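You operate a simulated robot arm through the tools that you are given. There is no shell and no other tool. Be economical: measure what you need, move in short steps, check, and stop when the job is done.

The job below is to be done with a simulated robot arm. You get a single attempt, and the scene is never put back.

Task
Make room on the top of the bench marked tubs for the wave cartridge. At the end: the wave cartridge stands where the red cloth stood; the rough nozzle bar from the top of the bench marked tubs is on the top of the cartridge bench; the green core stands on top of the test pack two; the red cloth from the top of the bench marked tubs is on the top of the cartridge bench; whatever was shut is shut again. Leave all else as you found it, and nothing knocked over.

Only the result counts: the job must be done as asked and must still hold three seconds after the hand-in. Knocking over, shifting, dropping, spilling or breaking anything else fails it.

Robot
A 7-joint arm with a two-finger parallel gripper, fixed in place. Base frame: the origin is at the foot of the arm, x ahead of it, y to its left, z up. Readings come in m, degrees, newtons and seconds.
With the tool pointing down near the work surface it reaches from about 0.24 to 0.68 m from the base axis. Its first joint turns from -66.0 to 66.0 degrees. Payload 2.4 kg.
Tool frame: the origin (TCP) lies between the finger pads and is the grasp point; the fingertips stand 0.03 m ahead of it; z points along the fingers, y is the line along which they close. The gripper opens to 0.094 m. The fingers are 0.028 m wide and 0.01 m thick; the gripper's body (0.05 by 0.096 m) begins 0.055 m behind the TCP.
Orientation is that of the tool frame in the base frame, as a unit quaternion [x, y, z, w]. With the fingers straight down and closing along the base's y, the tool's x points along the base's -x, its y along +y and its z along -z.

Tools
- The arm moves only by the tool step_arm. Its argument "moves" is a list that holds one entry, the list of rows, each a list of 7 numbers: the shift along the tool's x, y, z in units of 25 mm (1.0 is 25 mm), then the turn, a rotation vector about the tool's x, y, z in units of 4 degrees (1.0 is 4 degrees), then the gripper command, from -1 (shut) to 1 (fully open), values between in proportion. In form: [[[x, y, z, wx, wy, wz, grip], ...]]. A call has 1 to 20 rows; each row shifts and turns the commanded pose from where the row before left it, along the tool's axes as they then stand. A call with a number of a shift or a turn outside -1 to 1 is refused whole. Each row takes 0.2 s and may step no farther than 0.05 m and 8.6 degrees from the row before; otherwise, or with a gripper value out of range, the whole call is refused. Where a pose cannot be reached the arm comes as near as it can. A force on the tool above 40 N (or 10 N above the force at the start of the call, whichever is more), or a blocked arm, ends the call early, and 0.2 s more pass. The fingers move at their own pace (about 0.153 m/s each) and stop on an object; they squeeze with about 33 N. The grip force told is the motor's: it shows also when the fingers shut on nothing. Time passes only in rows, and 0.2 s behind the last, so rows that do not move let the fingers close. The reply holds the time, the measured pose of the TCP, the force on the tool along the base axes, the opening and the grip force, in the units named above and with some noise.
- Cameras (640 x 400 px; columns grow to the right, rows downward): "scene" is fixed at [0.0362, 0.4849, 1.4181]; the picture's right is [-0.64, -0.76, 0.00], its down [-0.65, 0.55, -0.53] and it looks along [0.41, -0.34, -0.85] (base axes); focal length 214 px, centre (320, 200). "wrist" rides on the gripper at [-0.037, 0, -0.058] in the tool frame; the picture's right is [0.00, -1.00, 0.00], its down [0.97, 0.00, -0.24] and it looks along [0.24, 0.00, 0.97] (tool axes); focal length 218 px, centre (320, 200).
- grab_frame(camera): a new picture of that camera. No time passes.
- locate(camera, pixels): for up to 12 pixels [column, row] of the newest picture of that camera ("zoom" is the newest enlarged one), the place [x, y, z] in the base frame of the surface seen there, good to about 0.002 m, but the place of the scene camera against the robot may be out by one fixed shift of up to 0.018 m in any direction. No time passes.
- inspect(camera, box): a new picture of the part [left, top, right, bottom] of that camera's present view, enlarged. No time passes.
- job_done(): hands the job in; it is judged then, once.

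Keep the steps short. Do not move on a guess: measure, check each grasp and each placing, and mend mistakes. In all there are 80 turns and 54 pictures (those below and enlarged ones count). Leave the gripper open and the arm clear of the work at the hand-in unless told otherwise, and finish with a single line.

The tools are called after ">>>" as name(argument=value, ...) on one line, values as JSON. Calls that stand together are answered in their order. step_arm: Moves the arm, as the interface text tells. Its arguments: {"type":"object","properties":{"moves":{"type":"array","items":{"type":"array","items":{"type":"array","items":{"type":"number"}}}}},"required":["moves"]} The other tools are called the same way: grab_frame (camera) takes a picture; locate (camera, pixels) gives the place of the surface under pixels of a picture; inspect (camera, box) takes an enlarged picture of a part of a camera's view; job_done () hands the job in.

At the start:

```text
clock: 0.0
eef_pos: [0.347, 0.0266, 1.1327]
orientation: [-0.001, 1.0, -0.001, 0.0]
ft_force: [-0.1, 0.8, -0.1]
finger_gap: 0.0939
grasp_force: 0.0
```

scene: 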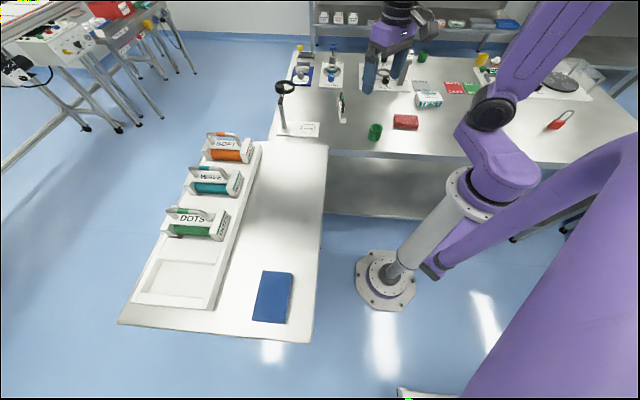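
wrist: 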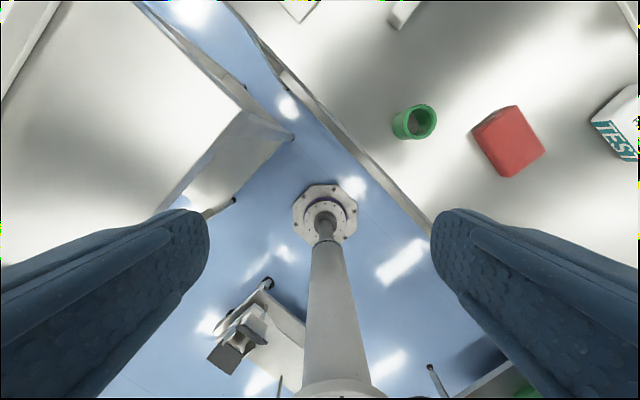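

I start by looking closer at both benches.

>>> inspect(camera="scene", box=[260, 30, 500, 180])

>>> inspect(camera="scene", box=[110, 120, 350, 350])

>>> inspect(camera="scene", box=[400, 40, 640, 190])

```text
2.67 times, centred on (380, 105) of scene
```

zoom: 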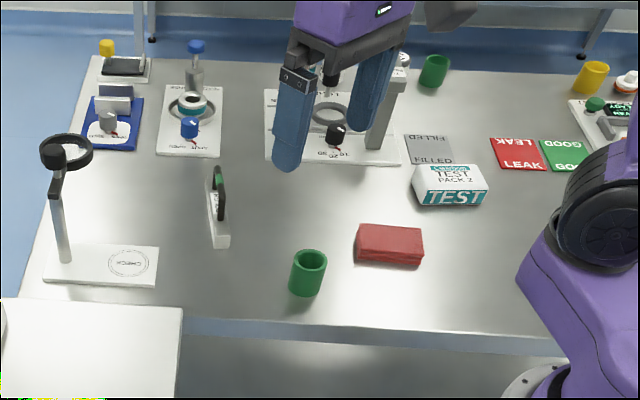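

```text
1.74 times, centred on (230, 235) of scene
```

zoom: 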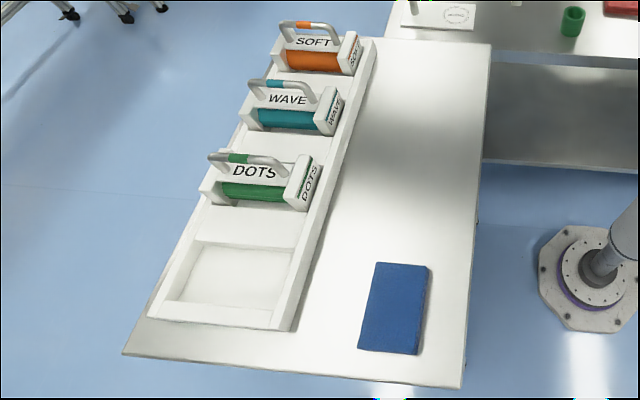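

```text
2.67 times, centred on (520, 115) of scene
```

zoom: 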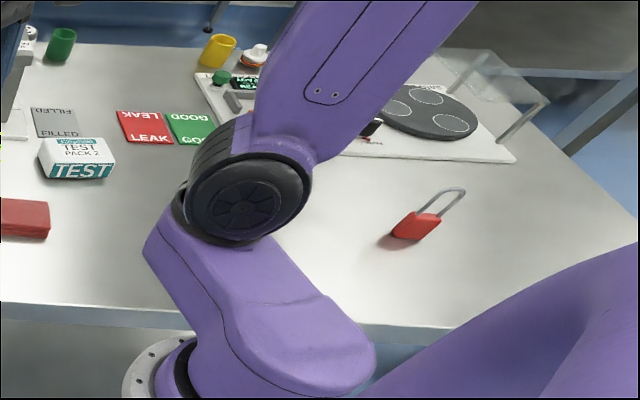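

I measure the main items in the scene picture, and then look closer at the red block, green cylinder, and bar.

>>> grab_frame(camera="scene")

>>> locate(camera="scene", pixels=[[405, 118], [375, 125], [342, 105], [430, 96], [422, 56], [230, 145], [215, 175], [192, 218], [272, 296], [300, 200], [405, 150], [560, 120]])

>>> inspect(camera="scene", box=[320, 80, 450, 160])

>>> inspect(camera="scene", box=[270, 30, 400, 140])

```text
48 pictures are left
```

scene: 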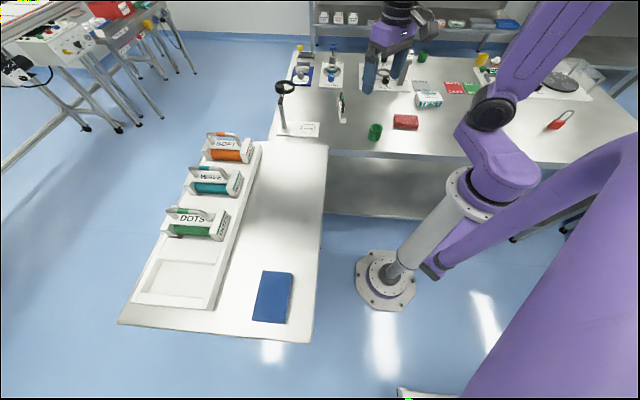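

```text
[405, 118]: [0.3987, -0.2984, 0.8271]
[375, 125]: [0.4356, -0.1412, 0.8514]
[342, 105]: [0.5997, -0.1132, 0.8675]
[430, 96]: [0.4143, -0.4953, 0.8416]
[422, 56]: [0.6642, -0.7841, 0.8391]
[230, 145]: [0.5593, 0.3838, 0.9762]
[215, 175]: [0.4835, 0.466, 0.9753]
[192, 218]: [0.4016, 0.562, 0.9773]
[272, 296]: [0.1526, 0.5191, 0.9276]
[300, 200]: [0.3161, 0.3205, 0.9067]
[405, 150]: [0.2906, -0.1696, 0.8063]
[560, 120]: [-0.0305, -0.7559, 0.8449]
```

```text
4.92 times, centred on (385, 120) of scene
```

zoom: 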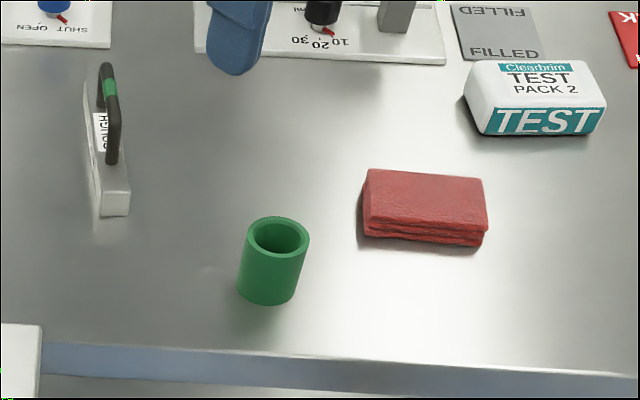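

```text
3.64 times, centred on (335, 85) of scene
```

zoom: 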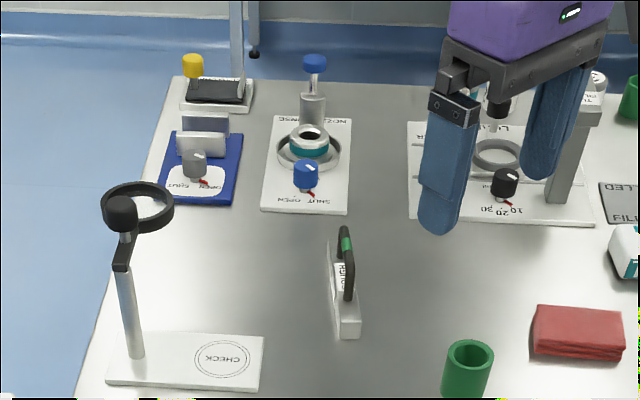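

The bar labelled "ROUGH" stands at scene (342,105), red cloth at (405,120), green core at (375,130), test pack 2 at (430,98). I move the hand over them at the present height for an accurate wrist view.

>>> step_arm(moves=[[[-0.4, -1, 0, 0, 0, 0, 1], [-0.4, -1, 0, 0, 0, 0, 1], [-0.4, -1, 0, 0, 0, 0, 1], [-0.4, -1, 0, 0, 0, 0, 1], [-0.4, -1, 0, 0, 0, 0, 1], [-0.4, -1, 0, 0, 0, 0, 1], [-0.4, -1, 0, 0, 0, 0, 1], [-0.4, -1, 0, 0, 0, 0, 1], [-0.4, -1, 0, 0, 0, 0, 1], [-0.4, -1, 0, 0, 0, 0, 1], [0, 0, 0, 0, 0, 0, 1]]])

>>> grab_frame(camera="wrist")

>>> grab_frame(camera="scene")

```text
clock: 2.4
eef_pos: [0.4469, -0.223, 1.1341]
orientation: [-0.001, 1.0, 0.001, 0.001]
ft_force: [0.5, -0.2, 0.4]
finger_gap: 0.0941
grasp_force: 0.0
```

```text
45 pictures are left
```

wrist: 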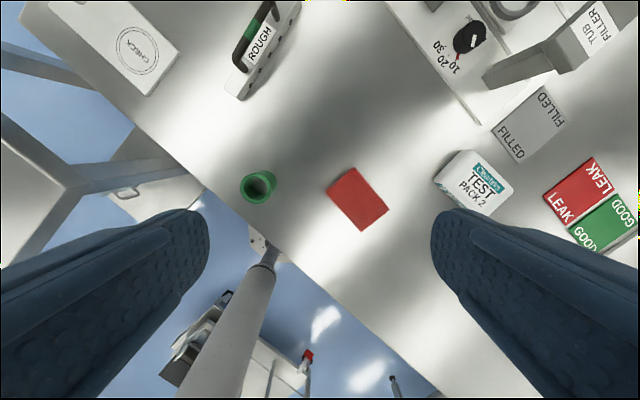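

```text
44 pictures are left
```

scene: 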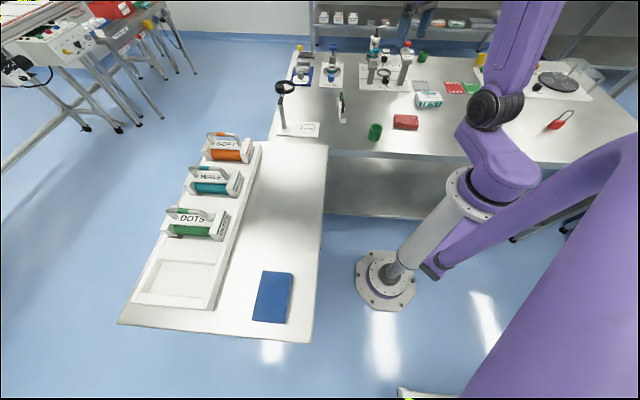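

Good wrist view. I measure corners of the cloth, core rim, bar, and pack in the wrist picture.

>>> locate(camera="wrist", pixels=[[354, 168], [388, 209], [366, 229], [328, 188], [357, 198], [258, 170], [245, 190], [272, 188], [470, 158], [505, 188], [440, 182], [473, 183]])

>>> inspect(camera="wrist", box=[210, 0, 330, 110])

>>> inspect(camera="wrist", box=[220, 140, 400, 240])

```text
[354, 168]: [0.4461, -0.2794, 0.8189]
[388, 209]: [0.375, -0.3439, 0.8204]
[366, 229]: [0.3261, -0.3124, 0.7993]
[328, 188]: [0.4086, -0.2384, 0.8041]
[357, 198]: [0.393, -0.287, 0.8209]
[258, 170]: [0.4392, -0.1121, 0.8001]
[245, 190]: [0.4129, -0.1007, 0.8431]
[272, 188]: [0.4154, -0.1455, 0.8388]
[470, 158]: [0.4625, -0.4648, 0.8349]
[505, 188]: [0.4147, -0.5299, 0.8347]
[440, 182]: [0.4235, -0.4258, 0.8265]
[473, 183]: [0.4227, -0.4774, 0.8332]
```

```text
3.64 times, centred on (270, 55) of wrist
```

zoom: 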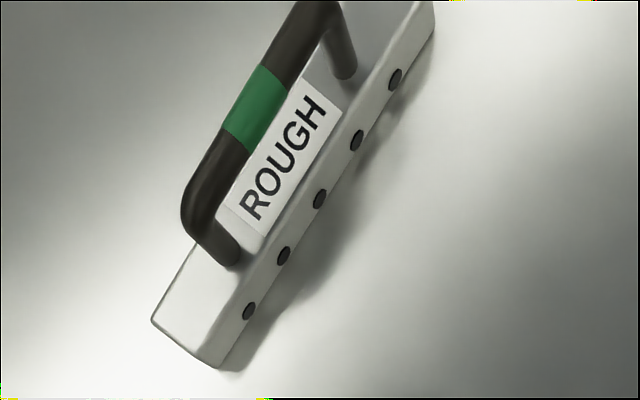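

```text
3.56 times, centred on (310, 190) of wrist
```

zoom: 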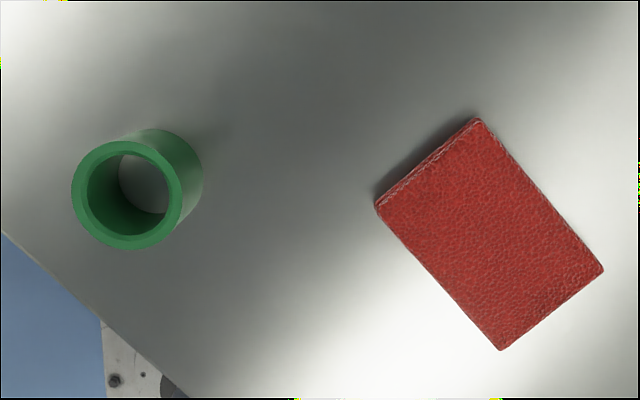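

I measure more accurately on the enlarged picture.

>>> locate(camera="zoom", pixels=[[478, 124], [598, 269], [502, 345], [382, 205], [490, 235], [77, 195], [179, 197], [125, 147], [128, 242], [145, 195], [300, 100]])

```text
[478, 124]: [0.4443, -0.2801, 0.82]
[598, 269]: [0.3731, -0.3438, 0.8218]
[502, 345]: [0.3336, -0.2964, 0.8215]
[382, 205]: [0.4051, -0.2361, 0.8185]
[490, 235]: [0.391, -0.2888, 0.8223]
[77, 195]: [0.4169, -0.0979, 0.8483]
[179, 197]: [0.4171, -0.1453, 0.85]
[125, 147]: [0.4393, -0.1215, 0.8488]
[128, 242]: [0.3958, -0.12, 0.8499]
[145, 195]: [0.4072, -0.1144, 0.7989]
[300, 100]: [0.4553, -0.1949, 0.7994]
```

Cloth: centre (0.389,-0.290), 0.095×0.063, top 0.8205, long axis at ~42°. Core: centre (0.4175,-0.1215), Ø0.048, height 0.05. Now the pack in detail.

>>> inspect(camera="wrist", box=[420, 130, 540, 225])

```text
4.21 times, centred on (480, 178) of wrist
```

zoom: 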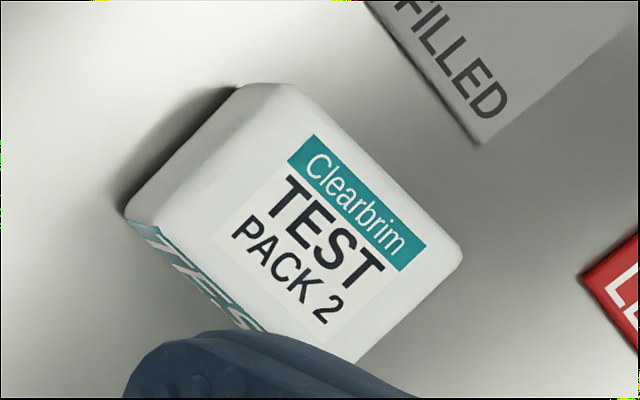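

>>> locate(camera="zoom", pixels=[[245, 92], [290, 92], [455, 250], [350, 355], [140, 210], [315, 240], [205, 150], [380, 180], [240, 240], [300, 150], [400, 280]])

```text
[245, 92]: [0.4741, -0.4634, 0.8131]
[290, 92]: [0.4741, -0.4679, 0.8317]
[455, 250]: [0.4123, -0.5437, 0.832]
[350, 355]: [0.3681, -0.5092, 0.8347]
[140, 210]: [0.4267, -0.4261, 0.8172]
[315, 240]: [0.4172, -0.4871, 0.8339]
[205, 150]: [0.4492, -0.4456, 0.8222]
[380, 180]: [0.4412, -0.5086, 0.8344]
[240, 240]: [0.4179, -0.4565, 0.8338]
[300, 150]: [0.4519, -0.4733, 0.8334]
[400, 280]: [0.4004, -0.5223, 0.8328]
```

Pack top centre ≈ (0.420,-0.487), top 0.834. Now go above the core at (0.4175,-0.1215).

>>> step_arm(moves=[[[0.236, 0.812, 1, 0, 0, 0, 1], [0.236, 0.812, 1, 0, 0, 0, 1], [0.236, 0.812, 1, 0, 0, 0, 1], [0.236, 0.812, 1, 0, 0, 0, 1], [0.236, 0.812, 1, 0, 0, 0, 1], [0, 0, 1, 0, 0, 0, 1], [0, 0, 1, 0, 0, 0, 1], [0, 0, 0, 0, 0, 0, 1]]])

>>> grab_frame(camera="wrist")

```text
clock: 4.2
eef_pos: [0.4147, -0.1217, 0.9573]
orientation: [-0.001, 1.0, 0.0, 0.0]
ft_force: [-0.6, 0.2, -0.2]
finger_gap: 0.0939
grasp_force: 0.0
```

```text
40 pictures are left
```

wrist: 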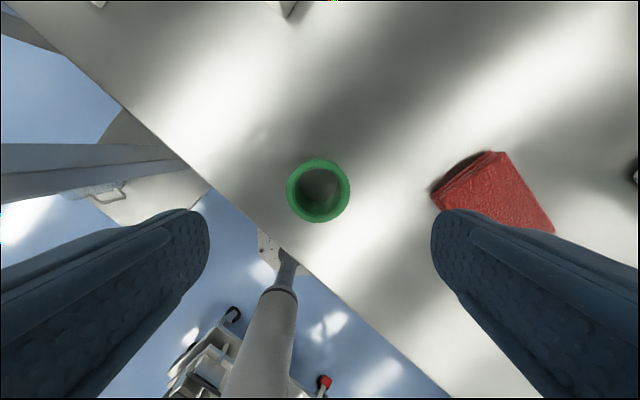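

Core sits centred under the hand (col 318). Go down to z 0.838 and close.

>>> step_arm(moves=[[[-0.1, 0, 1, 0, 0, 0, 1], [0, 0, 1, 0, 0, 0, 1], [0, 0, 1, 0, 0, 0, 1], [0, 0, 1, 0, 0, 0, 1], [0, 0, 0.77, 0, 0, 0, 1], [0, 0, 0, 0, 0, 0, 1], [0, 0, 0, 0, 0, 0, -1], [0, 0, 0, 0, 0, 0, -1], [0, 0, 0, 0, 0, 0, -1]]])

```text
clock: 6.2
eef_pos: [0.418, -0.1218, 0.8357]
orientation: [0.0, 1.0, 0.0, 0.001]
ft_force: [-0.3, 0.0, -0.4]
finger_gap: 0.049
grasp_force: 32.6
```

Core held (gap 0.049). Lift 0.125 and carry towards the pack.

>>> step_arm(moves=[[[0, 0, -1, 0, 0, 0, -1], [0, 0, -1, 0, 0, 0, -1], [0, 0, -1, 0, 0, 0, -1], [0, 0, -1, 0, 0, 0, -1], [0, 0, -1, 0, 0, 0, -1], [0, -1, 0, 0, 0, 0, -1], [0, -1, 0, 0, 0, 0, -1], [0, -1, 0, 0, 0, 0, -1], [0, -1, 0, 0, 0, 0, -1], [0, -1, 0, 0, 0, 0, -1], [0, -1, 0, 0, 0, 0, -1], [0, -1, 0, 0, 0, 0, -1], [0, -1, 0, 0, 0, 0, -1], [0, -1, 0, 0, 0, 0, -1], [0, -1, 0, 0, 0, 0, -1], [0, 0, 0, 0, 0, 0, -1]]])

>>> grab_frame(camera="wrist")

```text
clock: 9.6
eef_pos: [0.4188, -0.3717, 0.9628]
orientation: [0.0, 1.0, 0.0, 0.0]
ft_force: [-0.5, -0.7, -0.4]
finger_gap: 0.049
grasp_force: 33.0
```

```text
39 pictures are left
```

wrist: 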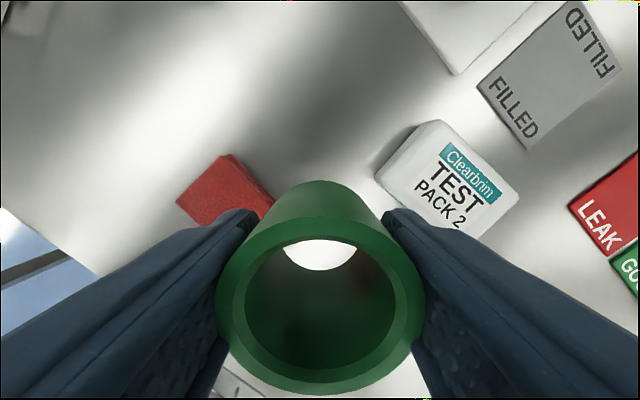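

The pack is fully visible; I re-measure its top corners.

>>> locate(camera="wrist", pixels=[[441, 124], [516, 192], [478, 236], [385, 174], [452, 180], [410, 148], [480, 156]])

```text
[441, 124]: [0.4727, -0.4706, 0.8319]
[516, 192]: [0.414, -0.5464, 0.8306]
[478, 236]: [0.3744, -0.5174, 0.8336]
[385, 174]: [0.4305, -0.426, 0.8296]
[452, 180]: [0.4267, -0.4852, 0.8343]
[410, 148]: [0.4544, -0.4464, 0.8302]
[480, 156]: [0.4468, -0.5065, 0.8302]
```

Pack centre ≈ (0.421,-0.488). Move over it and descend to z≈0.876.

>>> step_arm(moves=[[[-0.09, -1, 0, 0, 0, 0, -1], [0, -1, 0, 0, 0, 0, -1], [0, -1, 0, 0, 0, 0, -1], [0, -1, 0, 0, 0, 0, -1], [0, -0.65, 0, 0, 0, 0, -1], [0, 0, 1, 0, 0, 0, -1], [0, 0, 1, 0, 0, 0, -1], [0, 0, 0.8, 0, 0, 0, -1], [0, 0, 0.5, 0, 0, 0, -1], [0, 0, 0, 0, 0, 0, -1]]])

>>> grab_frame(camera="scene")

```text
clock: 11.8
eef_pos: [0.4217, -0.489, 0.8803]
orientation: [0.0, 1.0, 0.001, -0.001]
ft_force: [-0.7, -0.4, -0.8]
finger_gap: 0.0489
grasp_force: 33.4
```

```text
38 pictures are left
```

scene: 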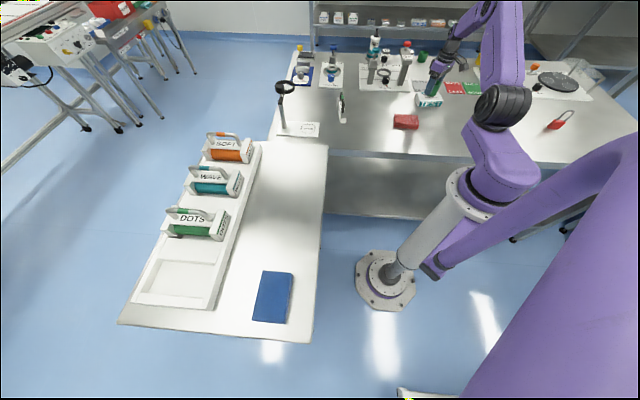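

Over the pack, 10 mm above contact height. Lower in small steps watching force.

>>> step_arm(moves=[[[0, 0, 0.2, 0, 0, 0, -1], [0, 0, 0.1, 0, 0, 0, -1], [0, 0, 0, 0, 0, 0, -1]]])

>>> inspect(camera="scene", box=[390, 60, 480, 120])

```text
clock: 12.6
eef_pos: [0.4211, -0.4872, 0.8732]
orientation: [0.0, 1.0, 0.0, 0.0]
ft_force: [-0.2, -0.3, -0.2]
finger_gap: 0.0488
grasp_force: 33.6
```

```text
6.67 times, centred on (435, 90) of scene
```

zoom: 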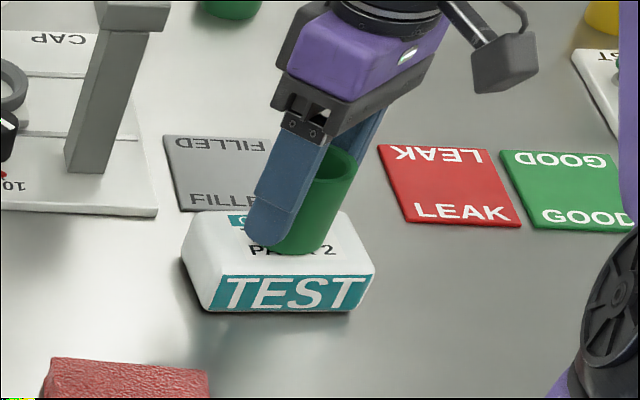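

Looks centred. Small lowering until the force changes.

>>> step_arm(moves=[[[0, 0, 0.06, 0, 0, 0, -1], [0, 0, 0.06, 0, 0, 0, -1], [0, 0, 0, 0, 0, 0, -1]]])

```text
clock: 13.4
eef_pos: [0.4222, -0.4877, 0.8715]
orientation: [0.0, 1.0, -0.001, 0.0]
ft_force: [-1.4, 0.9, 5.3]
finger_gap: 0.0492
grasp_force: 33.0
```

Contact (5 N up). Open and rise straight up.

>>> step_arm(moves=[[[0, 0, 0, 0, 0, 0, 0.3], [0, 0, 0, 0, 0, 0, 1], [0, 0, 0, 0, 0, 0, 1], [0, 0, -1, 0, 0, 0, 1], [0, 0, -1, 0, 0, 0, 1], [0, 0, -1, 0, 0, 0, 1], [0, 0, -1, 0, 0, 0, 1], [0, 0, -1, 0, 0, 0, 1], [0, 0, 0, 0, 0, 0, 1]]])

>>> inspect(camera="scene", box=[390, 60, 480, 120])

```text
clock: 15.4
eef_pos: [0.4225, -0.4871, 0.9959]
orientation: [-0.001, 1.0, 0.0, 0.0]
ft_force: [-0.1, -0.5, 0.8]
finger_gap: 0.094
grasp_force: 0.1
```

```text
6.67 times, centred on (435, 90) of scene
```

zoom: 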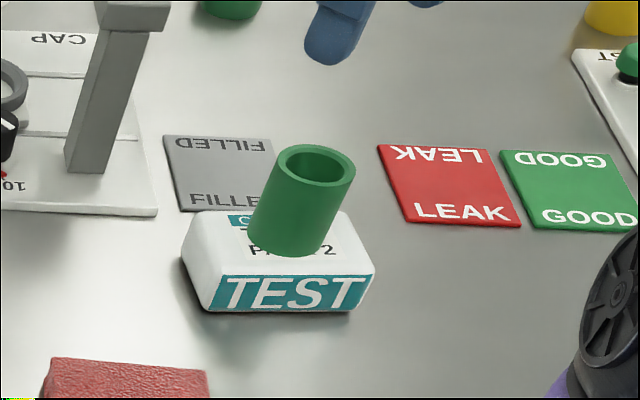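

Core stands upright on the pack. Now over the red cloth centre, turning -41.8° about the tool z so the fingers close on its short side.

>>> step_arm(moves=[[[0.1675, 0.985, 0, 0, 0, 0, 1], [0.1675, 0.985, 0, 0, 0, 0, 1], [0.1675, 0.985, 0, 0, 0, 0, 1], [0.1675, 0.985, 0, 0, 0, 0, 1], [0.1675, 0.985, 0, 0, 0, 0, 1], [0.1675, 0.985, 0, 0, 0, 0, 1], [0.1675, 0.985, 0, 0, 0, 0, 1], [0.1675, 0.985, 0, 0, 0, 0, 1], [0, 0, 0, 0, 0, -0.95, 1], [0, 0, 0, 0, 0, -0.95, 1], [0, 0, 0, 0, 0, -0.95, 1], [0, 0, 0, 0, 0, -0.95, 1], [0, 0, 0, 0, 0, -0.95, 1], [0, 0, 0, 0, 0, -0.95, 1], [0, 0, 0, 0, 0, -0.95, 1], [0, 0, 0, 0, 0, -0.95, 1], [0, 0, 0, 0, 0, -0.95, 1], [0, 0, 0, 0, 0, -0.95, 1]], [[0, 0, 0, 0, 0, -0.95, 1]]])

```text
refused: moves must be a list of 1 entries
```

>>> step_arm(moves=[[[0.1675, 0.985, 0, 0, 0, 0, 1], [0.1675, 0.985, 0, 0, 0, 0, 1], [0.1675, 0.985, 0, 0, 0, 0, 1], [0.1675, 0.985, 0, 0, 0, 0, 1], [0.1675, 0.985, 0, 0, 0, 0, 1], [0.1675, 0.985, 0, 0, 0, 0, 1], [0.1675, 0.985, 0, 0, 0, 0, 1], [0.1675, 0.985, 0, 0, 0, 0, 1], [0, 0, 0, 0, 0, -0.95, 1], [0, 0, 0, 0, 0, -0.95, 1], [0, 0, 0, 0, 0, -0.95, 1], [0, 0, 0, 0, 0, -0.95, 1], [0, 0, 0, 0, 0, -0.95, 1], [0, 0, 0, 0, 0, -0.95, 1], [0, 0, 0, 0, 0, -0.95, 1], [0, 0, 0, 0, 0, -0.95, 1], [0, 0, 0, 0, 0, -0.95, 1], [0, 0, 0, 0, 0, -0.95, 1], [0, 0, 0, 0, 0, -0.95, 1], [0, 0, 0, 0, 0, 0, 1]]])

>>> grab_frame(camera="wrist")

```text
clock: 19.6
eef_pos: [0.3864, -0.2902, 0.9927]
orientation: [-0.358, 0.934, 0.0, 0.001]
ft_force: [-0.5, -0.1, -1.2]
finger_gap: 0.0941
grasp_force: 0.0
```

```text
35 pictures are left
```

wrist: 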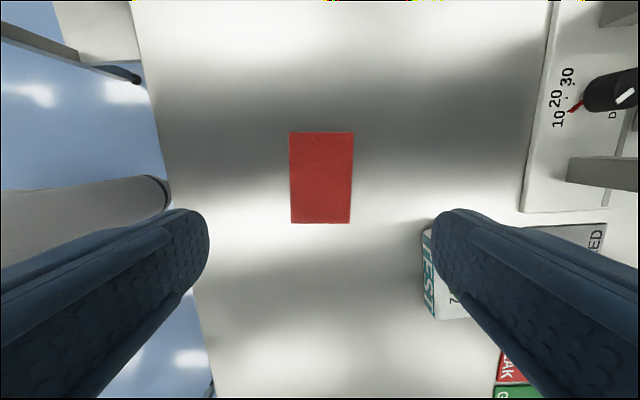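

The cloth is square to the fingers. Verify its centre from here.

>>> locate(camera="wrist", pixels=[[291, 135], [351, 135], [348, 221], [293, 221], [322, 178]])

```text
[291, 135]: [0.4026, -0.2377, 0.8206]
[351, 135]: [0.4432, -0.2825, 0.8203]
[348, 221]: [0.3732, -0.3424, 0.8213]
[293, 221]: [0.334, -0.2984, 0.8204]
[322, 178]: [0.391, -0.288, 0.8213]
```

Centre (0.388,-0.290). Descend 0.158 to z≈0.834 and close.

>>> step_arm(moves=[[[0, 0, 1, 0, 0, 0, 1], [0, 0, 1, 0, 0, 0, 1], [0, 0, 1, 0, 0, 0, 1], [0, 0, 1, 0, 0, 0, 1], [0, 0, 1, 0, 0, 0, 1], [0, 0, 0.8, 0, 0, 0, 1], [0, 0, 0.5, 0, 0, 0, 1], [0, 0, 0, 0, 0, 0, 1], [0, 0, 0, 0, 0, 0, -1], [0, 0, 0, 0, 0, 0, -1], [0, 0, 0, 0, 0, 0, -1], [0, 0, 0, 0, 0, 0, -1]]])

```text
clock: 22.2
eef_pos: [0.3868, -0.2899, 0.8387]
orientation: [-0.357, 0.934, 0.0, 0.0]
ft_force: [0.6, 0.6, 0.4]
finger_gap: 0.0687
grasp_force: 33.4
```

Closed on the cloth (gap 0.069). Lift and check.

>>> step_arm(moves=[[[0, 0, -0.5, 0, 0, 0, -1], [0, 0, -1, 0, 0, 0, -1], [0, 0, -1, 0, 0, 0, -1], [0, 0, -1, 0, 0, 0, -1], [0, 0, -1, 0, 0, 0, -1], [0, 0, -1, 0, 0, 0, -1], [0, 0, -1, 0, 0, 0, -1], [0, 0, -1, 0, 0, 0, -1], [0, 0, -1, 0, 0, 0, -1], [0, 0, 0, 0, 0, 0, -1]]])

>>> grab_frame(camera="wrist")

>>> grab_frame(camera="scene")

```text
clock: 24.4
eef_pos: [0.3888, -0.2906, 1.0509]
orientation: [-0.357, 0.934, 0.0, 0.0]
ft_force: [-0.6, -0.4, -1.6]
finger_gap: 0.0686
grasp_force: 33.0
```

```text
34 pictures are left
```

wrist: 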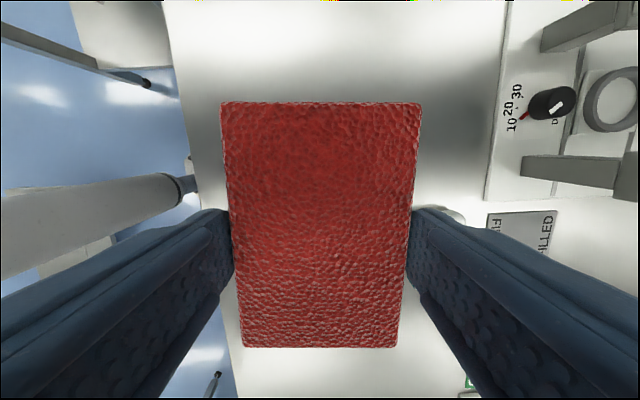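

```text
33 pictures are left
```

scene: 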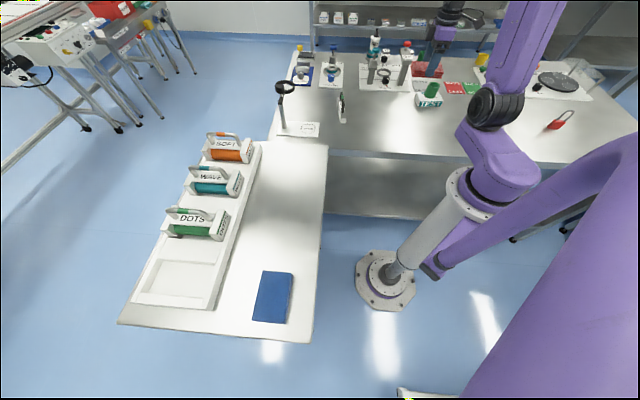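

Cloth is held well. I now measure the free area of the cartridge bench.

>>> locate(camera="scene", pixels=[[324, 155], [322, 200], [319, 250], [285, 170], [285, 220], [262, 200], [255, 165], [240, 215], [230, 250], [290, 250], [260, 250], [290, 275]])

```text
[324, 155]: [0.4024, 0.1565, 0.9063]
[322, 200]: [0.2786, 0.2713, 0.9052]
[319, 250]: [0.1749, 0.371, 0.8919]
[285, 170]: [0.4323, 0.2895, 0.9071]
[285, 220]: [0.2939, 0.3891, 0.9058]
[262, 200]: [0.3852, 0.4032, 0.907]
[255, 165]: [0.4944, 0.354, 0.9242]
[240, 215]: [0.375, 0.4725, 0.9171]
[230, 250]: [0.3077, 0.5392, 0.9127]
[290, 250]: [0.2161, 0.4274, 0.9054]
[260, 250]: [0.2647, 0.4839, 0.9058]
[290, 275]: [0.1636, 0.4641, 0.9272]
```

Free strip between bench edge (x+y≈0.55) and tray (x+y≈0.85). I carry the cloth along +y at z 1.05 toward (0.387,0.25); path is clear of the magnifier (x>0.6).

>>> step_arm(moves=[[[-0.8, 0.895, 0, 0, 0, 0, -1], [-0.8, 0.895, 0, 0, 0, 0, -1], [-0.8, 0.895, 0, 0, 0, 0, -1], [-0.8, 0.895, 0, 0, 0, 0, -1], [-0.8, 0.895, 0, 0, 0, 0, -1], [-0.8, 0.895, 0, 0, 0, 0, -1], [-0.8, 0.895, 0, 0, 0, 0, -1], [-0.8, 0.895, 0, 0, 0, 0, -1], [-0.8, 0.895, 0, 0, 0, 0, -1], [-0.8, 0.895, 0, 0, 0, 0, -1], [-0.8, 0.895, 0, 0, 0, 0, -1], [-0.8, 0.895, 0, 0, 0, 0, -1], [-0.8, 0.895, 0, 0, 0, 0, -1], [-0.8, 0.895, 0, 0, 0, 0, -1], [-0.8, 0.895, 0, 0, 0, 0, -1], [-0.8, 0.895, 0, 0, 0, 0, -1], [-0.8, 0.895, 0, 0, 0, 0, -1], [-0.8, 0.895, 0, 0, 0, 0, -1], [0, 0, 0, 0, 0, 0, -1]]])

>>> grab_frame(camera="scene")

>>> grab_frame(camera="wrist")

```text
clock: 28.4
eef_pos: [0.3861, 0.2493, 1.0512]
orientation: [-0.357, 0.934, 0.0, -0.001]
ft_force: [-0.3, 0.1, -0.3]
finger_gap: 0.0687
grasp_force: 33.2
```

```text
32 pictures are left
```

scene: 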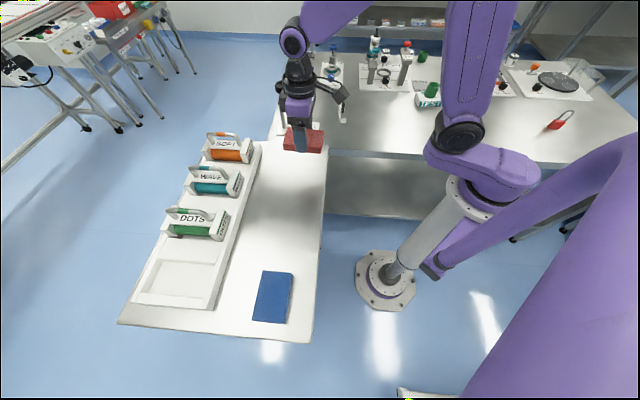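

```text
31 pictures are left
```

wrist: 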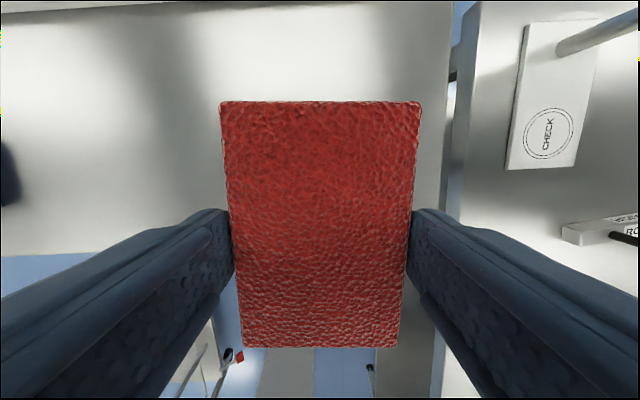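

I measure bench borders here: right edge (col ~440), front edge (row ~250), and surface left.

>>> locate(camera="wrist", pixels=[[445, 100], [440, 200], [150, 245], [60, 243], [100, 150], [100, 30], [300, 30], [300, 4], [4, 175], [20, 100], [600, 240], [575, 235]])

```text
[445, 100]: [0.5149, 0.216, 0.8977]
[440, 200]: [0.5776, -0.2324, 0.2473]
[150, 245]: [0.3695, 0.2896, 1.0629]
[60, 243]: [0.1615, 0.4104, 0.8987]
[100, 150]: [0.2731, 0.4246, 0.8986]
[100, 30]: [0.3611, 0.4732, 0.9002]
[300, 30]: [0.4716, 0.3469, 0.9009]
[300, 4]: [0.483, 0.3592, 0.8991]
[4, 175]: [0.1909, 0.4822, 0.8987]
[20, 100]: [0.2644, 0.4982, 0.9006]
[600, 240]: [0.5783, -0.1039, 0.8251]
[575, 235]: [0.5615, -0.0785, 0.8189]
```

Bench surface z≈0.899. Shift 35 mm inward (tool -x) and descend to just above contact.

>>> step_arm(moves=[[[-0.7, 0, 0, 0, 0, 0, -1], [-0.7, 0, 0, 0, 0, 0, -1], [0, 0, 1, 0, 0, 0, -1], [0, 0, 1, 0, 0, 0, -1], [0, 0, 1, 0, 0, 0, -1], [0, 0, 1, 0, 0, 0, -1], [0, 0, 0.15, 0, 0, 0, -1], [0, 0, 0, 0, 0, 0, -1]]])

>>> inspect(camera="scene", box=[200, 90, 360, 190])

```text
clock: 30.2
eef_pos: [0.4135, 0.2738, 0.9465]
orientation: [-0.358, 0.934, 0.0, 0.0]
ft_force: [0.1, 0.2, -1.0]
finger_gap: 0.0687
grasp_force: 32.4
```

```text
4.00 times, centred on (280, 140) of scene
```

zoom: 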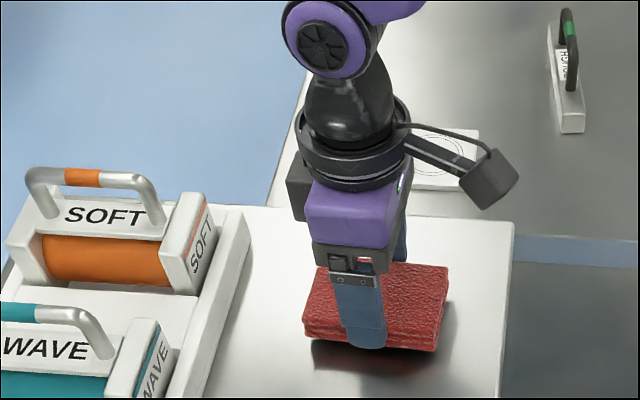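

Clear of tray and edges, ~8 mm above the surface. Lower gently.

>>> step_arm(moves=[[[0, 0, 0.15, 0, 0, 0, -1], [0, 0, 0.1, 0, 0, 0, -1], [0, 0, 0.08, 0, 0, 0, -1], [0, 0, 0, 0, 0, 0, -1]]])

```text
clock: 31.2
eef_pos: [0.412, 0.2743, 0.9386]
orientation: [-0.358, 0.934, -0.001, -0.001]
ft_force: [-1.7, 0.7, 6.4]
finger_gap: 0.0687
grasp_force: 32.5
```

Contact (6 N). Release, rise.

>>> step_arm(moves=[[[0, 0, 0, 0, 0, 0, 0.6], [0, 0, 0, 0, 0, 0, 1], [0, 0, 0, 0, 0, 0, 1], [0, 0, -1, 0, 0, 0, 1], [0, 0, -1, 0, 0, 0, 1], [0, 0, -1, 0, 0, 0, 1], [0, 0, -1, 0, 0, 0, 1], [0, 0, -1, 0, 0, 0, 1], [0, 0, -1, 0, 0, 0, 1], [0, 0, 0, 0, 0, 0, 1]]])

>>> grab_frame(camera="wrist")

```text
clock: 33.4
eef_pos: [0.4138, 0.2746, 1.0882]
orientation: [-0.356, 0.934, -0.001, 0.0]
ft_force: [0.7, 0.5, 0.6]
finger_gap: 0.0939
grasp_force: 0.1
```

```text
29 pictures are left
```

wrist: 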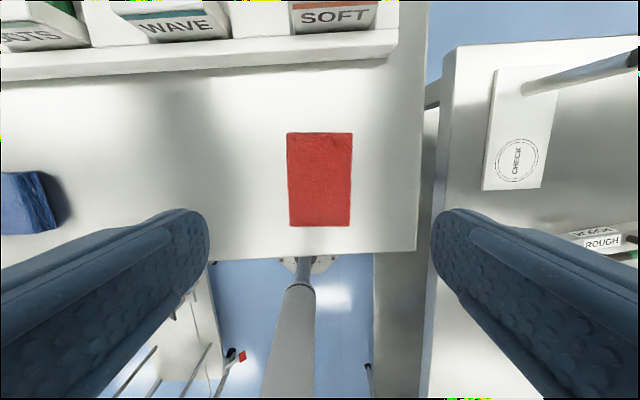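

Cloth lies square on the cartridge bench. Next the rough bar: move back along -y to y≈-0.11.

>>> step_arm(moves=[[[0.79, -0.883, 0, 0, 0, 0, 1], [0.79, -0.883, 0, 0, 0, 0, 1], [0.79, -0.883, 0, 0, 0, 0, 1], [0.79, -0.883, 0, 0, 0, 0, 1], [0.79, -0.883, 0, 0, 0, 0, 1], [0.79, -0.883, 0, 0, 0, 0, 1], [0.79, -0.883, 0, 0, 0, 0, 1], [0.79, -0.883, 0, 0, 0, 0, 1], [0.79, -0.883, 0, 0, 0, 0, 1], [0.79, -0.883, 0, 0, 0, 0, 1], [0.79, -0.883, 0, 0, 0, 0, 1], [0.79, -0.883, 0, 0, 0, 0, 1], [0.79, -0.883, 0, 0, 0, 0, 1], [0, 0, 0, 0, 0, 1, 1], [0, 0, 0, 0, 0, 1, 1], [0, 0, 0, 0, 0, 1, 1], [0, 0, 0, 0, 0, 1, 1], [0, 0, 0, 0, 0, 1, 1], [0, 0, 0, 0, 0, 1, 1], [0, 0, 0, 0, 0, 1, 1]]])

>>> step_arm(moves=[[[0, 0, 0, 0, 0, 1, 1], [0, 0, 0, 0, 0, 1, 1], [0, 0, 0, 0, 0, 1, 1], [0, 0, 0, 0, 0, 1, 1], [0, 0, 0, 0, 0, 1, 1], [0, 0, 0, 0, 0, 1, 1], [0, 0, 0, 0, 0, 1, 1], [0, 0, 0, 0, 0, 1, 1], [0, 0, 0, 0, 0, 1, 1], [0, 0, 0, 0, 0, 1, 1], [0, 0, 0, 0, 0, 1, 1], [0, 0, 0, 0, 0, 1, 1], [0, 0, 0, 0, 0, 1, 1], [0, 0, 0, 0, 0, 1, 1], [0, 0, 0, 0, 0, 1, 1], [0, 0, 0, 0, 0, 0, 1]]])

>>> grab_frame(camera="wrist")

```text
clock: 37.6
eef_pos: [0.4133, -0.1116, 1.0876]
orientation: [-0.12, 0.993, 0.0, -0.001]
ft_force: [-0.2, 0.6, 0.0]
finger_gap: 0.0941
grasp_force: 0.1
```

```text
clock: 41.0
eef_pos: [0.4129, -0.1111, 1.088]
orientation: [0.393, 0.92, 0.0, 0.001]
ft_force: [0.8, -0.7, -0.4]
finger_gap: 0.0941
grasp_force: 0.1
```

```text
28 pictures are left
```

wrist: 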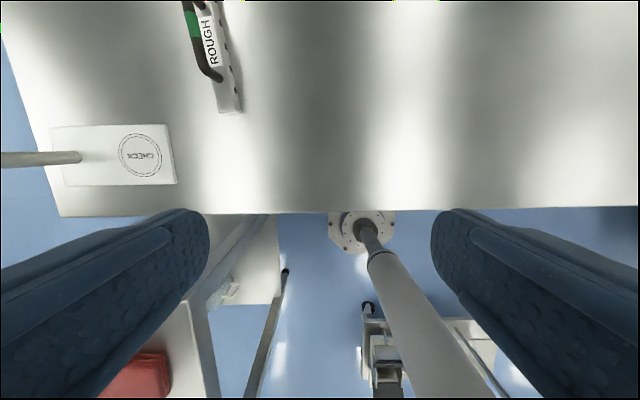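

>>> locate(camera="wrist", pixels=[[228, 112], [215, 75], [198, 40], [188, 5], [219, 60], [75, 157], [20, 158], [140, 155], [225, 90], [180, 183]])

```text
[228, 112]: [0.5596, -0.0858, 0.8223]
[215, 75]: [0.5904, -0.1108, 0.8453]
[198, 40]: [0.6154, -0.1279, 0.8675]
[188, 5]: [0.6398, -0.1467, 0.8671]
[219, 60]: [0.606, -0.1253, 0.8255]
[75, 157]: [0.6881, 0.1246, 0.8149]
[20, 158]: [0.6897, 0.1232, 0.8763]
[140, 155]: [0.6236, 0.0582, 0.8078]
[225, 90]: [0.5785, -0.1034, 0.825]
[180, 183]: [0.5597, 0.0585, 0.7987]
```

Handle top at z 0.867; handle around (0.615,-0.128). Move above (0.60,-0.12); magnifier post is at (0.69,0.12), clear.

>>> step_arm(moves=[[[-0.905, 0.86, 0, 0, 0, 0, 1], [-0.905, 0.86, 0, 0, 0, 0, 1], [-0.905, 0.86, 0, 0, 0, 0, 1], [-0.905, 0.86, 0, 0, 0, 0, 1], [-0.905, 0.86, 0, 0, 0, 0, 1], [-0.905, 0.86, 0, 0, 0, 0, 1], [0, 0, 0, 0, 0, 0, 1]]])

>>> grab_frame(camera="wrist")

```text
clock: 42.6
eef_pos: [0.5992, -0.1194, 1.0872]
orientation: [0.393, 0.92, 0.001, 0.0]
ft_force: [-0.5, -0.1, 0.2]
finger_gap: 0.0938
grasp_force: 0.1
```

```text
27 pictures are left
```

wrist: 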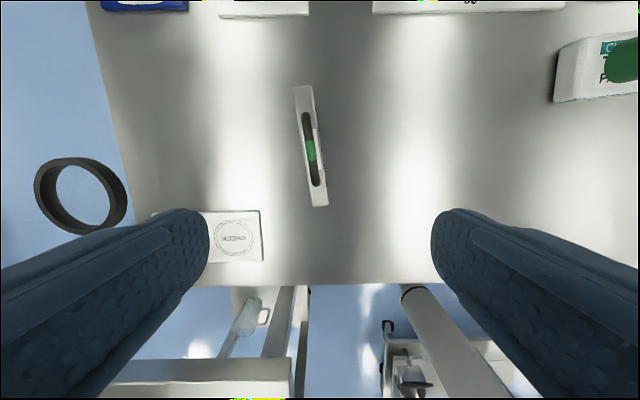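

>>> locate(camera="wrist", pixels=[[307, 115], [311, 150], [315, 180], [304, 87], [320, 204], [298, 100], [328, 190], [80, 160], [65, 225], [122, 200], [300, 270]])

>>> inspect(camera="wrist", box=[260, 75, 380, 215])

```text
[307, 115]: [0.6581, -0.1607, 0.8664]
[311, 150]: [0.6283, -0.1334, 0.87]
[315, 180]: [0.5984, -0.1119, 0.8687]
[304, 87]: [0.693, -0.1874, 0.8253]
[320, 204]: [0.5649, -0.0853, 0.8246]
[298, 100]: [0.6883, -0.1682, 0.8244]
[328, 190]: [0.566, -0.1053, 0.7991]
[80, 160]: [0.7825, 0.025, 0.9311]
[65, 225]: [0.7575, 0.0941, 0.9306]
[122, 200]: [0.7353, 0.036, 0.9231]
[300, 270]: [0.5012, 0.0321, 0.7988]
```

```text
2.86 times, centred on (320, 145) of wrist
```

zoom: 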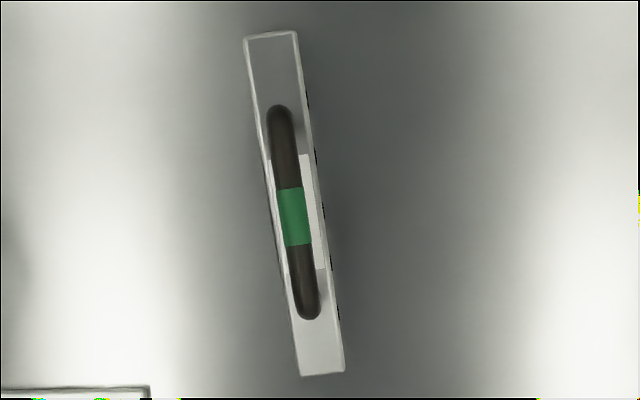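

Bar long axis at -39°, centre (0.628,-0.135), handle top 0.869. Turn 7.3°, shift over the handle's middle and descend to z≈0.91.

>>> step_arm(moves=[[[0, 0, 0, 0, 0, -0.92, 1], [0, 0, 0, 0, 0, -0.92, 1], [-0.67, 0.11, 0, 0, 0, 0, 1], [-0.67, 0.11, 0, 0, 0, 0, 1], [0, 0, 1, 0, 0, 0, 1], [0, 0, 1, 0, 0, 0, 1], [0, 0, 1, 0, 0, 0, 1], [0, 0, 1, 0, 0, 0, 1], [0, 0, 1, 0, 0, 0, 1], [0, 0, 1, 0, 0, 0, 1], [0, 0, 1, 0, 0, 0, 1], [0, 0, 0, 0, 0, 0, 1]]])

>>> grab_frame(camera="wrist")

```text
clock: 45.2
eef_pos: [0.63, -0.1351, 0.9119]
orientation: [0.332, 0.943, 0.0, 0.0]
ft_force: [0.8, -0.1, -0.8]
finger_gap: 0.0941
grasp_force: 0.0
```

```text
25 pictures are left
```

wrist: 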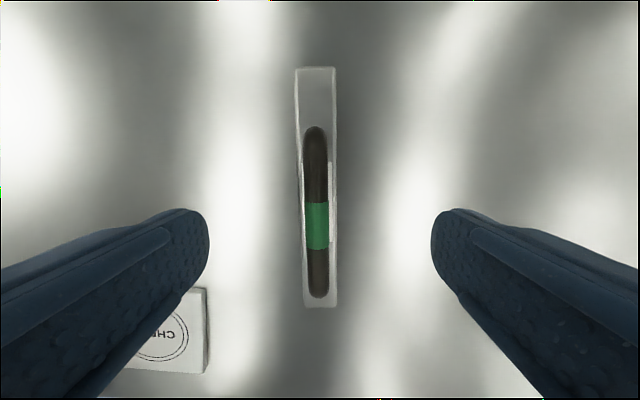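

Handle centred. Descend to z≈0.863 and close.

>>> step_arm(moves=[[[0, 0.03, 1, 0, 0, 0, 1], [0, 0, 0.9, 0, 0, 0, 1], [0, 0, 0, 0, 0, 0, 1], [0, 0, 0, 0, 0, 0, -0.3], [0, 0, 0, 0, 0, 0, -1], [0, 0, 0, 0, 0, 0, -1], [0, 0, 0, 0, 0, 0, -1], [0, 0, 0, 0, 0, 0, -1]]])

```text
clock: 47.0
eef_pos: [0.6302, -0.1361, 0.866]
orientation: [0.332, 0.943, -0.001, 0.0]
ft_force: [0.2, 0.2, -0.1]
finger_gap: 0.0161
grasp_force: 33.3
```

Handle gripped (gap 0.016). Lift 0.175 first.

>>> step_arm(moves=[[[0, 0, -0.5, 0, 0, 0, -1], [0, 0, -1, 0, 0, 0, -1], [0, 0, -1, 0, 0, 0, -1], [0, 0, -1, 0, 0, 0, -1], [0, 0, -1, 0, 0, 0, -1], [0, 0, -1, 0, 0, 0, -1], [0, 0, -1, 0, 0, 0, -1], [0, 0, -0.5, 0, 0, 0, -1], [0.98, 0.313, 0, 0, 0, 0, -1], [0.98, 0.313, 0, 0, 0, 0, -1], [0.98, 0.313, 0, 0, 0, 0, -1], [0, 0, 0, 0, 0, 0, -1]]])

>>> grab_frame(camera="scene")

>>> grab_frame(camera="wrist")

```text
clock: 49.6
eef_pos: [0.5865, -0.0722, 1.0392]
orientation: [0.332, 0.943, -0.001, -0.001]
ft_force: [-0.8, -0.4, -3.6]
finger_gap: 0.016
grasp_force: 33.0
```

```text
24 pictures are left
```

scene: 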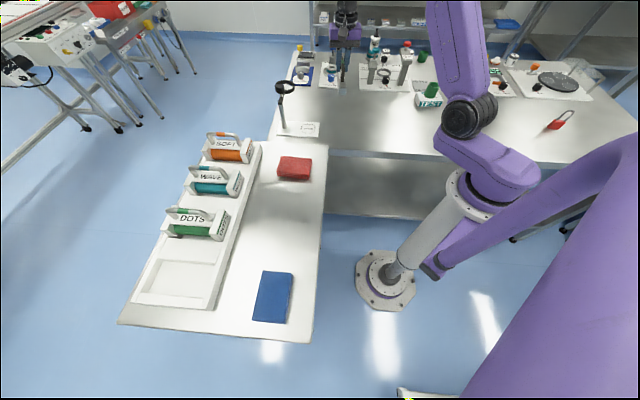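

```text
23 pictures are left
```

wrist: 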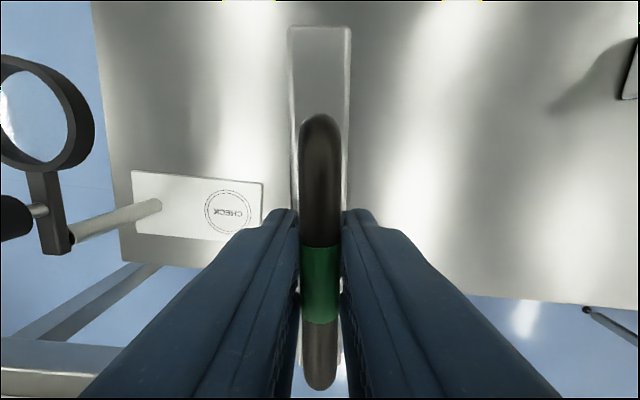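

Bar hangs level. Carry on toward the cartridge bench.

>>> step_arm(moves=[[[0.98, 0.313, 0, 0, 0, 0, -1], [0.98, 0.313, 0, 0, 0, 0, -1], [0.98, 0.313, 0, 0, 0, 0, -1], [0.98, 0.313, 0, 0, 0, 0, -1], [0.98, 0.313, 0, 0, 0, 0, -1], [0.98, 0.313, 0, 0, 0, 0, -1], [0.98, 0.313, 0, 0, 0, 0, -1], [0.98, 0.313, 0, 0, 0, 0, -1], [0.98, 0.313, 0, 0, 0, 0, -1], [0.98, 0.313, 0, 0, 0, 0, -1], [0.98, 0.313, 0, 0, 0, 0, -1], [0.98, 0.313, 0, 0, 0, 0, -1], [0.98, 0.313, 0, 0, 0, 0, -1], [0.98, 0.313, 0, 0, 0, 0, -1], [0.98, 0.313, 0, 0, 0, 0, -1], [0.98, 0.313, 0, 0, 0, 0, -1], [0.98, 0.313, 0, 0, 0, 0, -1], [0.98, 0.313, 0, 0, 0, 0, -1], [0, 0, 0, 0, 0, 0, -1]]])

>>> grab_frame(camera="scene")

```text
clock: 53.6
eef_pos: [0.3309, 0.3151, 1.0403]
orientation: [0.332, 0.943, 0.0, 0.0]
ft_force: [-0.5, 0.2, -4.8]
finger_gap: 0.0162
grasp_force: 32.5
```

```text
22 pictures are left
```

scene: 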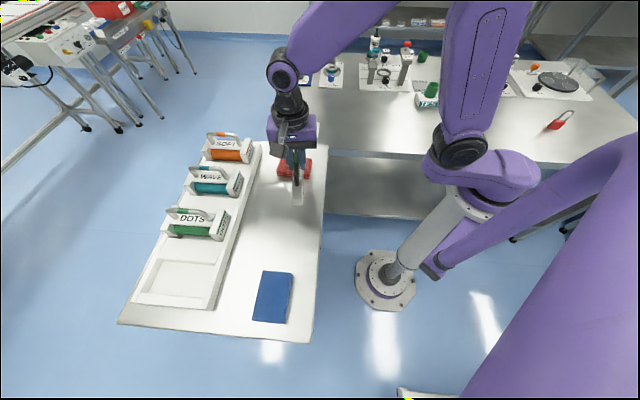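

Continue to (0.285,0.385), and descend to ~10 mm above the surface.

>>> step_arm(moves=[[[0.797, 0.257, 0, 0, 0, 0, -1], [0.797, 0.257, 0, 0, 0, 0, -1], [0.797, 0.257, 0, 0, 0, 0, -1], [0.797, 0.257, 0, 0, 0, 0, -1], [0, 0, 1, 0, 0, 0, -1], [0, 0, 1, 0, 0, 0, -1], [0, 0, 0.55, 0, 0, 0, -1], [0, 0, 0, 0, 0, 0, -1]]])

>>> inspect(camera="scene", box=[180, 130, 360, 340])

```text
clock: 55.4
eef_pos: [0.2871, 0.3839, 0.9765]
orientation: [0.333, 0.943, 0.0, 0.0]
ft_force: [-0.4, -0.1, -3.2]
finger_gap: 0.0161
grasp_force: 32.7
```

```text
1.90 times, centred on (270, 235) of scene
```

zoom: 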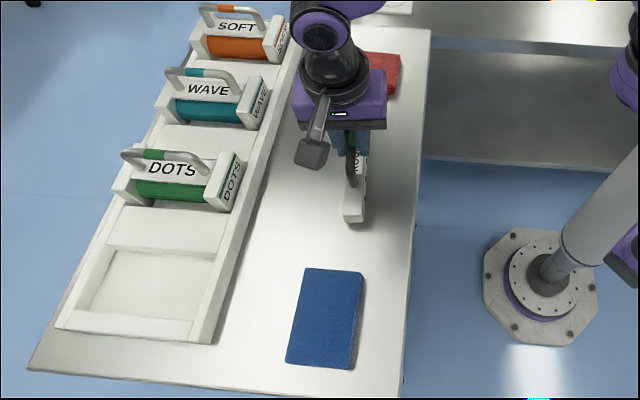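

Clear on all sides. Lower the last ~11 mm gently.

>>> step_arm(moves=[[[0, 0, 0.25, 0, 0, 0, -1], [0, 0, 0.1, 0, 0, 0, -1], [0, 0, 0.1, 0, 0, 0, -1], [0, 0, 0, 0, 0, 0, -1]]])

```text
clock: 56.4
eef_pos: [0.2868, 0.3843, 0.9655]
orientation: [0.332, 0.943, 0.0, 0.0]
ft_force: [0.2, -0.6, -0.8]
finger_gap: 0.0158
grasp_force: 33.2
```

>>> step_arm(moves=[[[0, 0, 0.05, 0, 0, 0, -1], [0, 0, 0, 0, 0, 0, -1]]])

```text
clock: 57.0
eef_pos: [0.2864, 0.383, 0.9662]
orientation: [0.332, 0.943, 0.002, 0.001]
ft_force: [2.8, -2.2, 17.2]
finger_gap: 0.0161
grasp_force: 33.5
```

Firm contact. Ease off 1 mm, open and rise.

>>> step_arm(moves=[[[0, 0, -0.04, 0, 0, 0, -1], [0, 0, 0, 0, 0, 0, -0.4], [0, 0, 0, 0, 0, 0, 0.2], [0, 0, 0, 0, 0, 0, 1], [0, 0, 0, 0, 0, 0, 1], [0, 0, -1, 0, 0, 0, 1], [0, 0, -1, 0, 0, 0, 1], [0, 0, -1, 0, 0, 0, 1], [0, 0, -1, 0, 0, 0, 1], [0, 0, -1, 0, 0, 0, 1], [0, 0, -1, 0, 0, 0, 1], [0, 0, 0, 0, 0, 0, 1]]])

>>> inspect(camera="scene", box=[110, 120, 350, 350])

>>> grab_frame(camera="wrist")

```text
clock: 59.6
eef_pos: [0.2842, 0.384, 1.1163]
orientation: [0.331, 0.943, 0.0, 0.0]
ft_force: [0.2, -0.8, 0.7]
finger_gap: 0.0936
grasp_force: 0.0
```

```text
1.74 times, centred on (230, 235) of scene
```

zoom: 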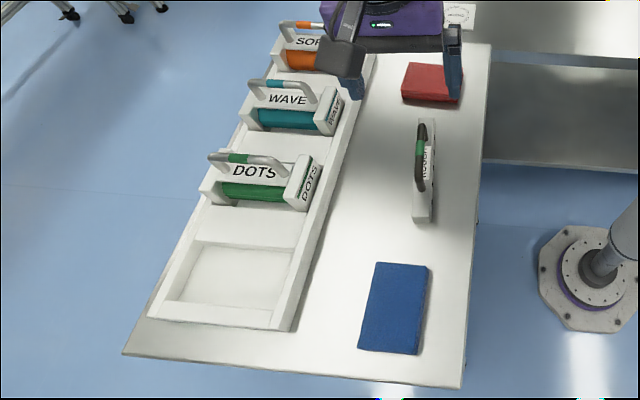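

```text
19 pictures are left
```

wrist: 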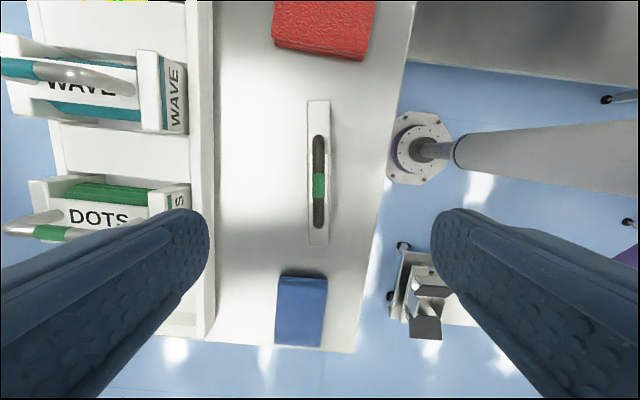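

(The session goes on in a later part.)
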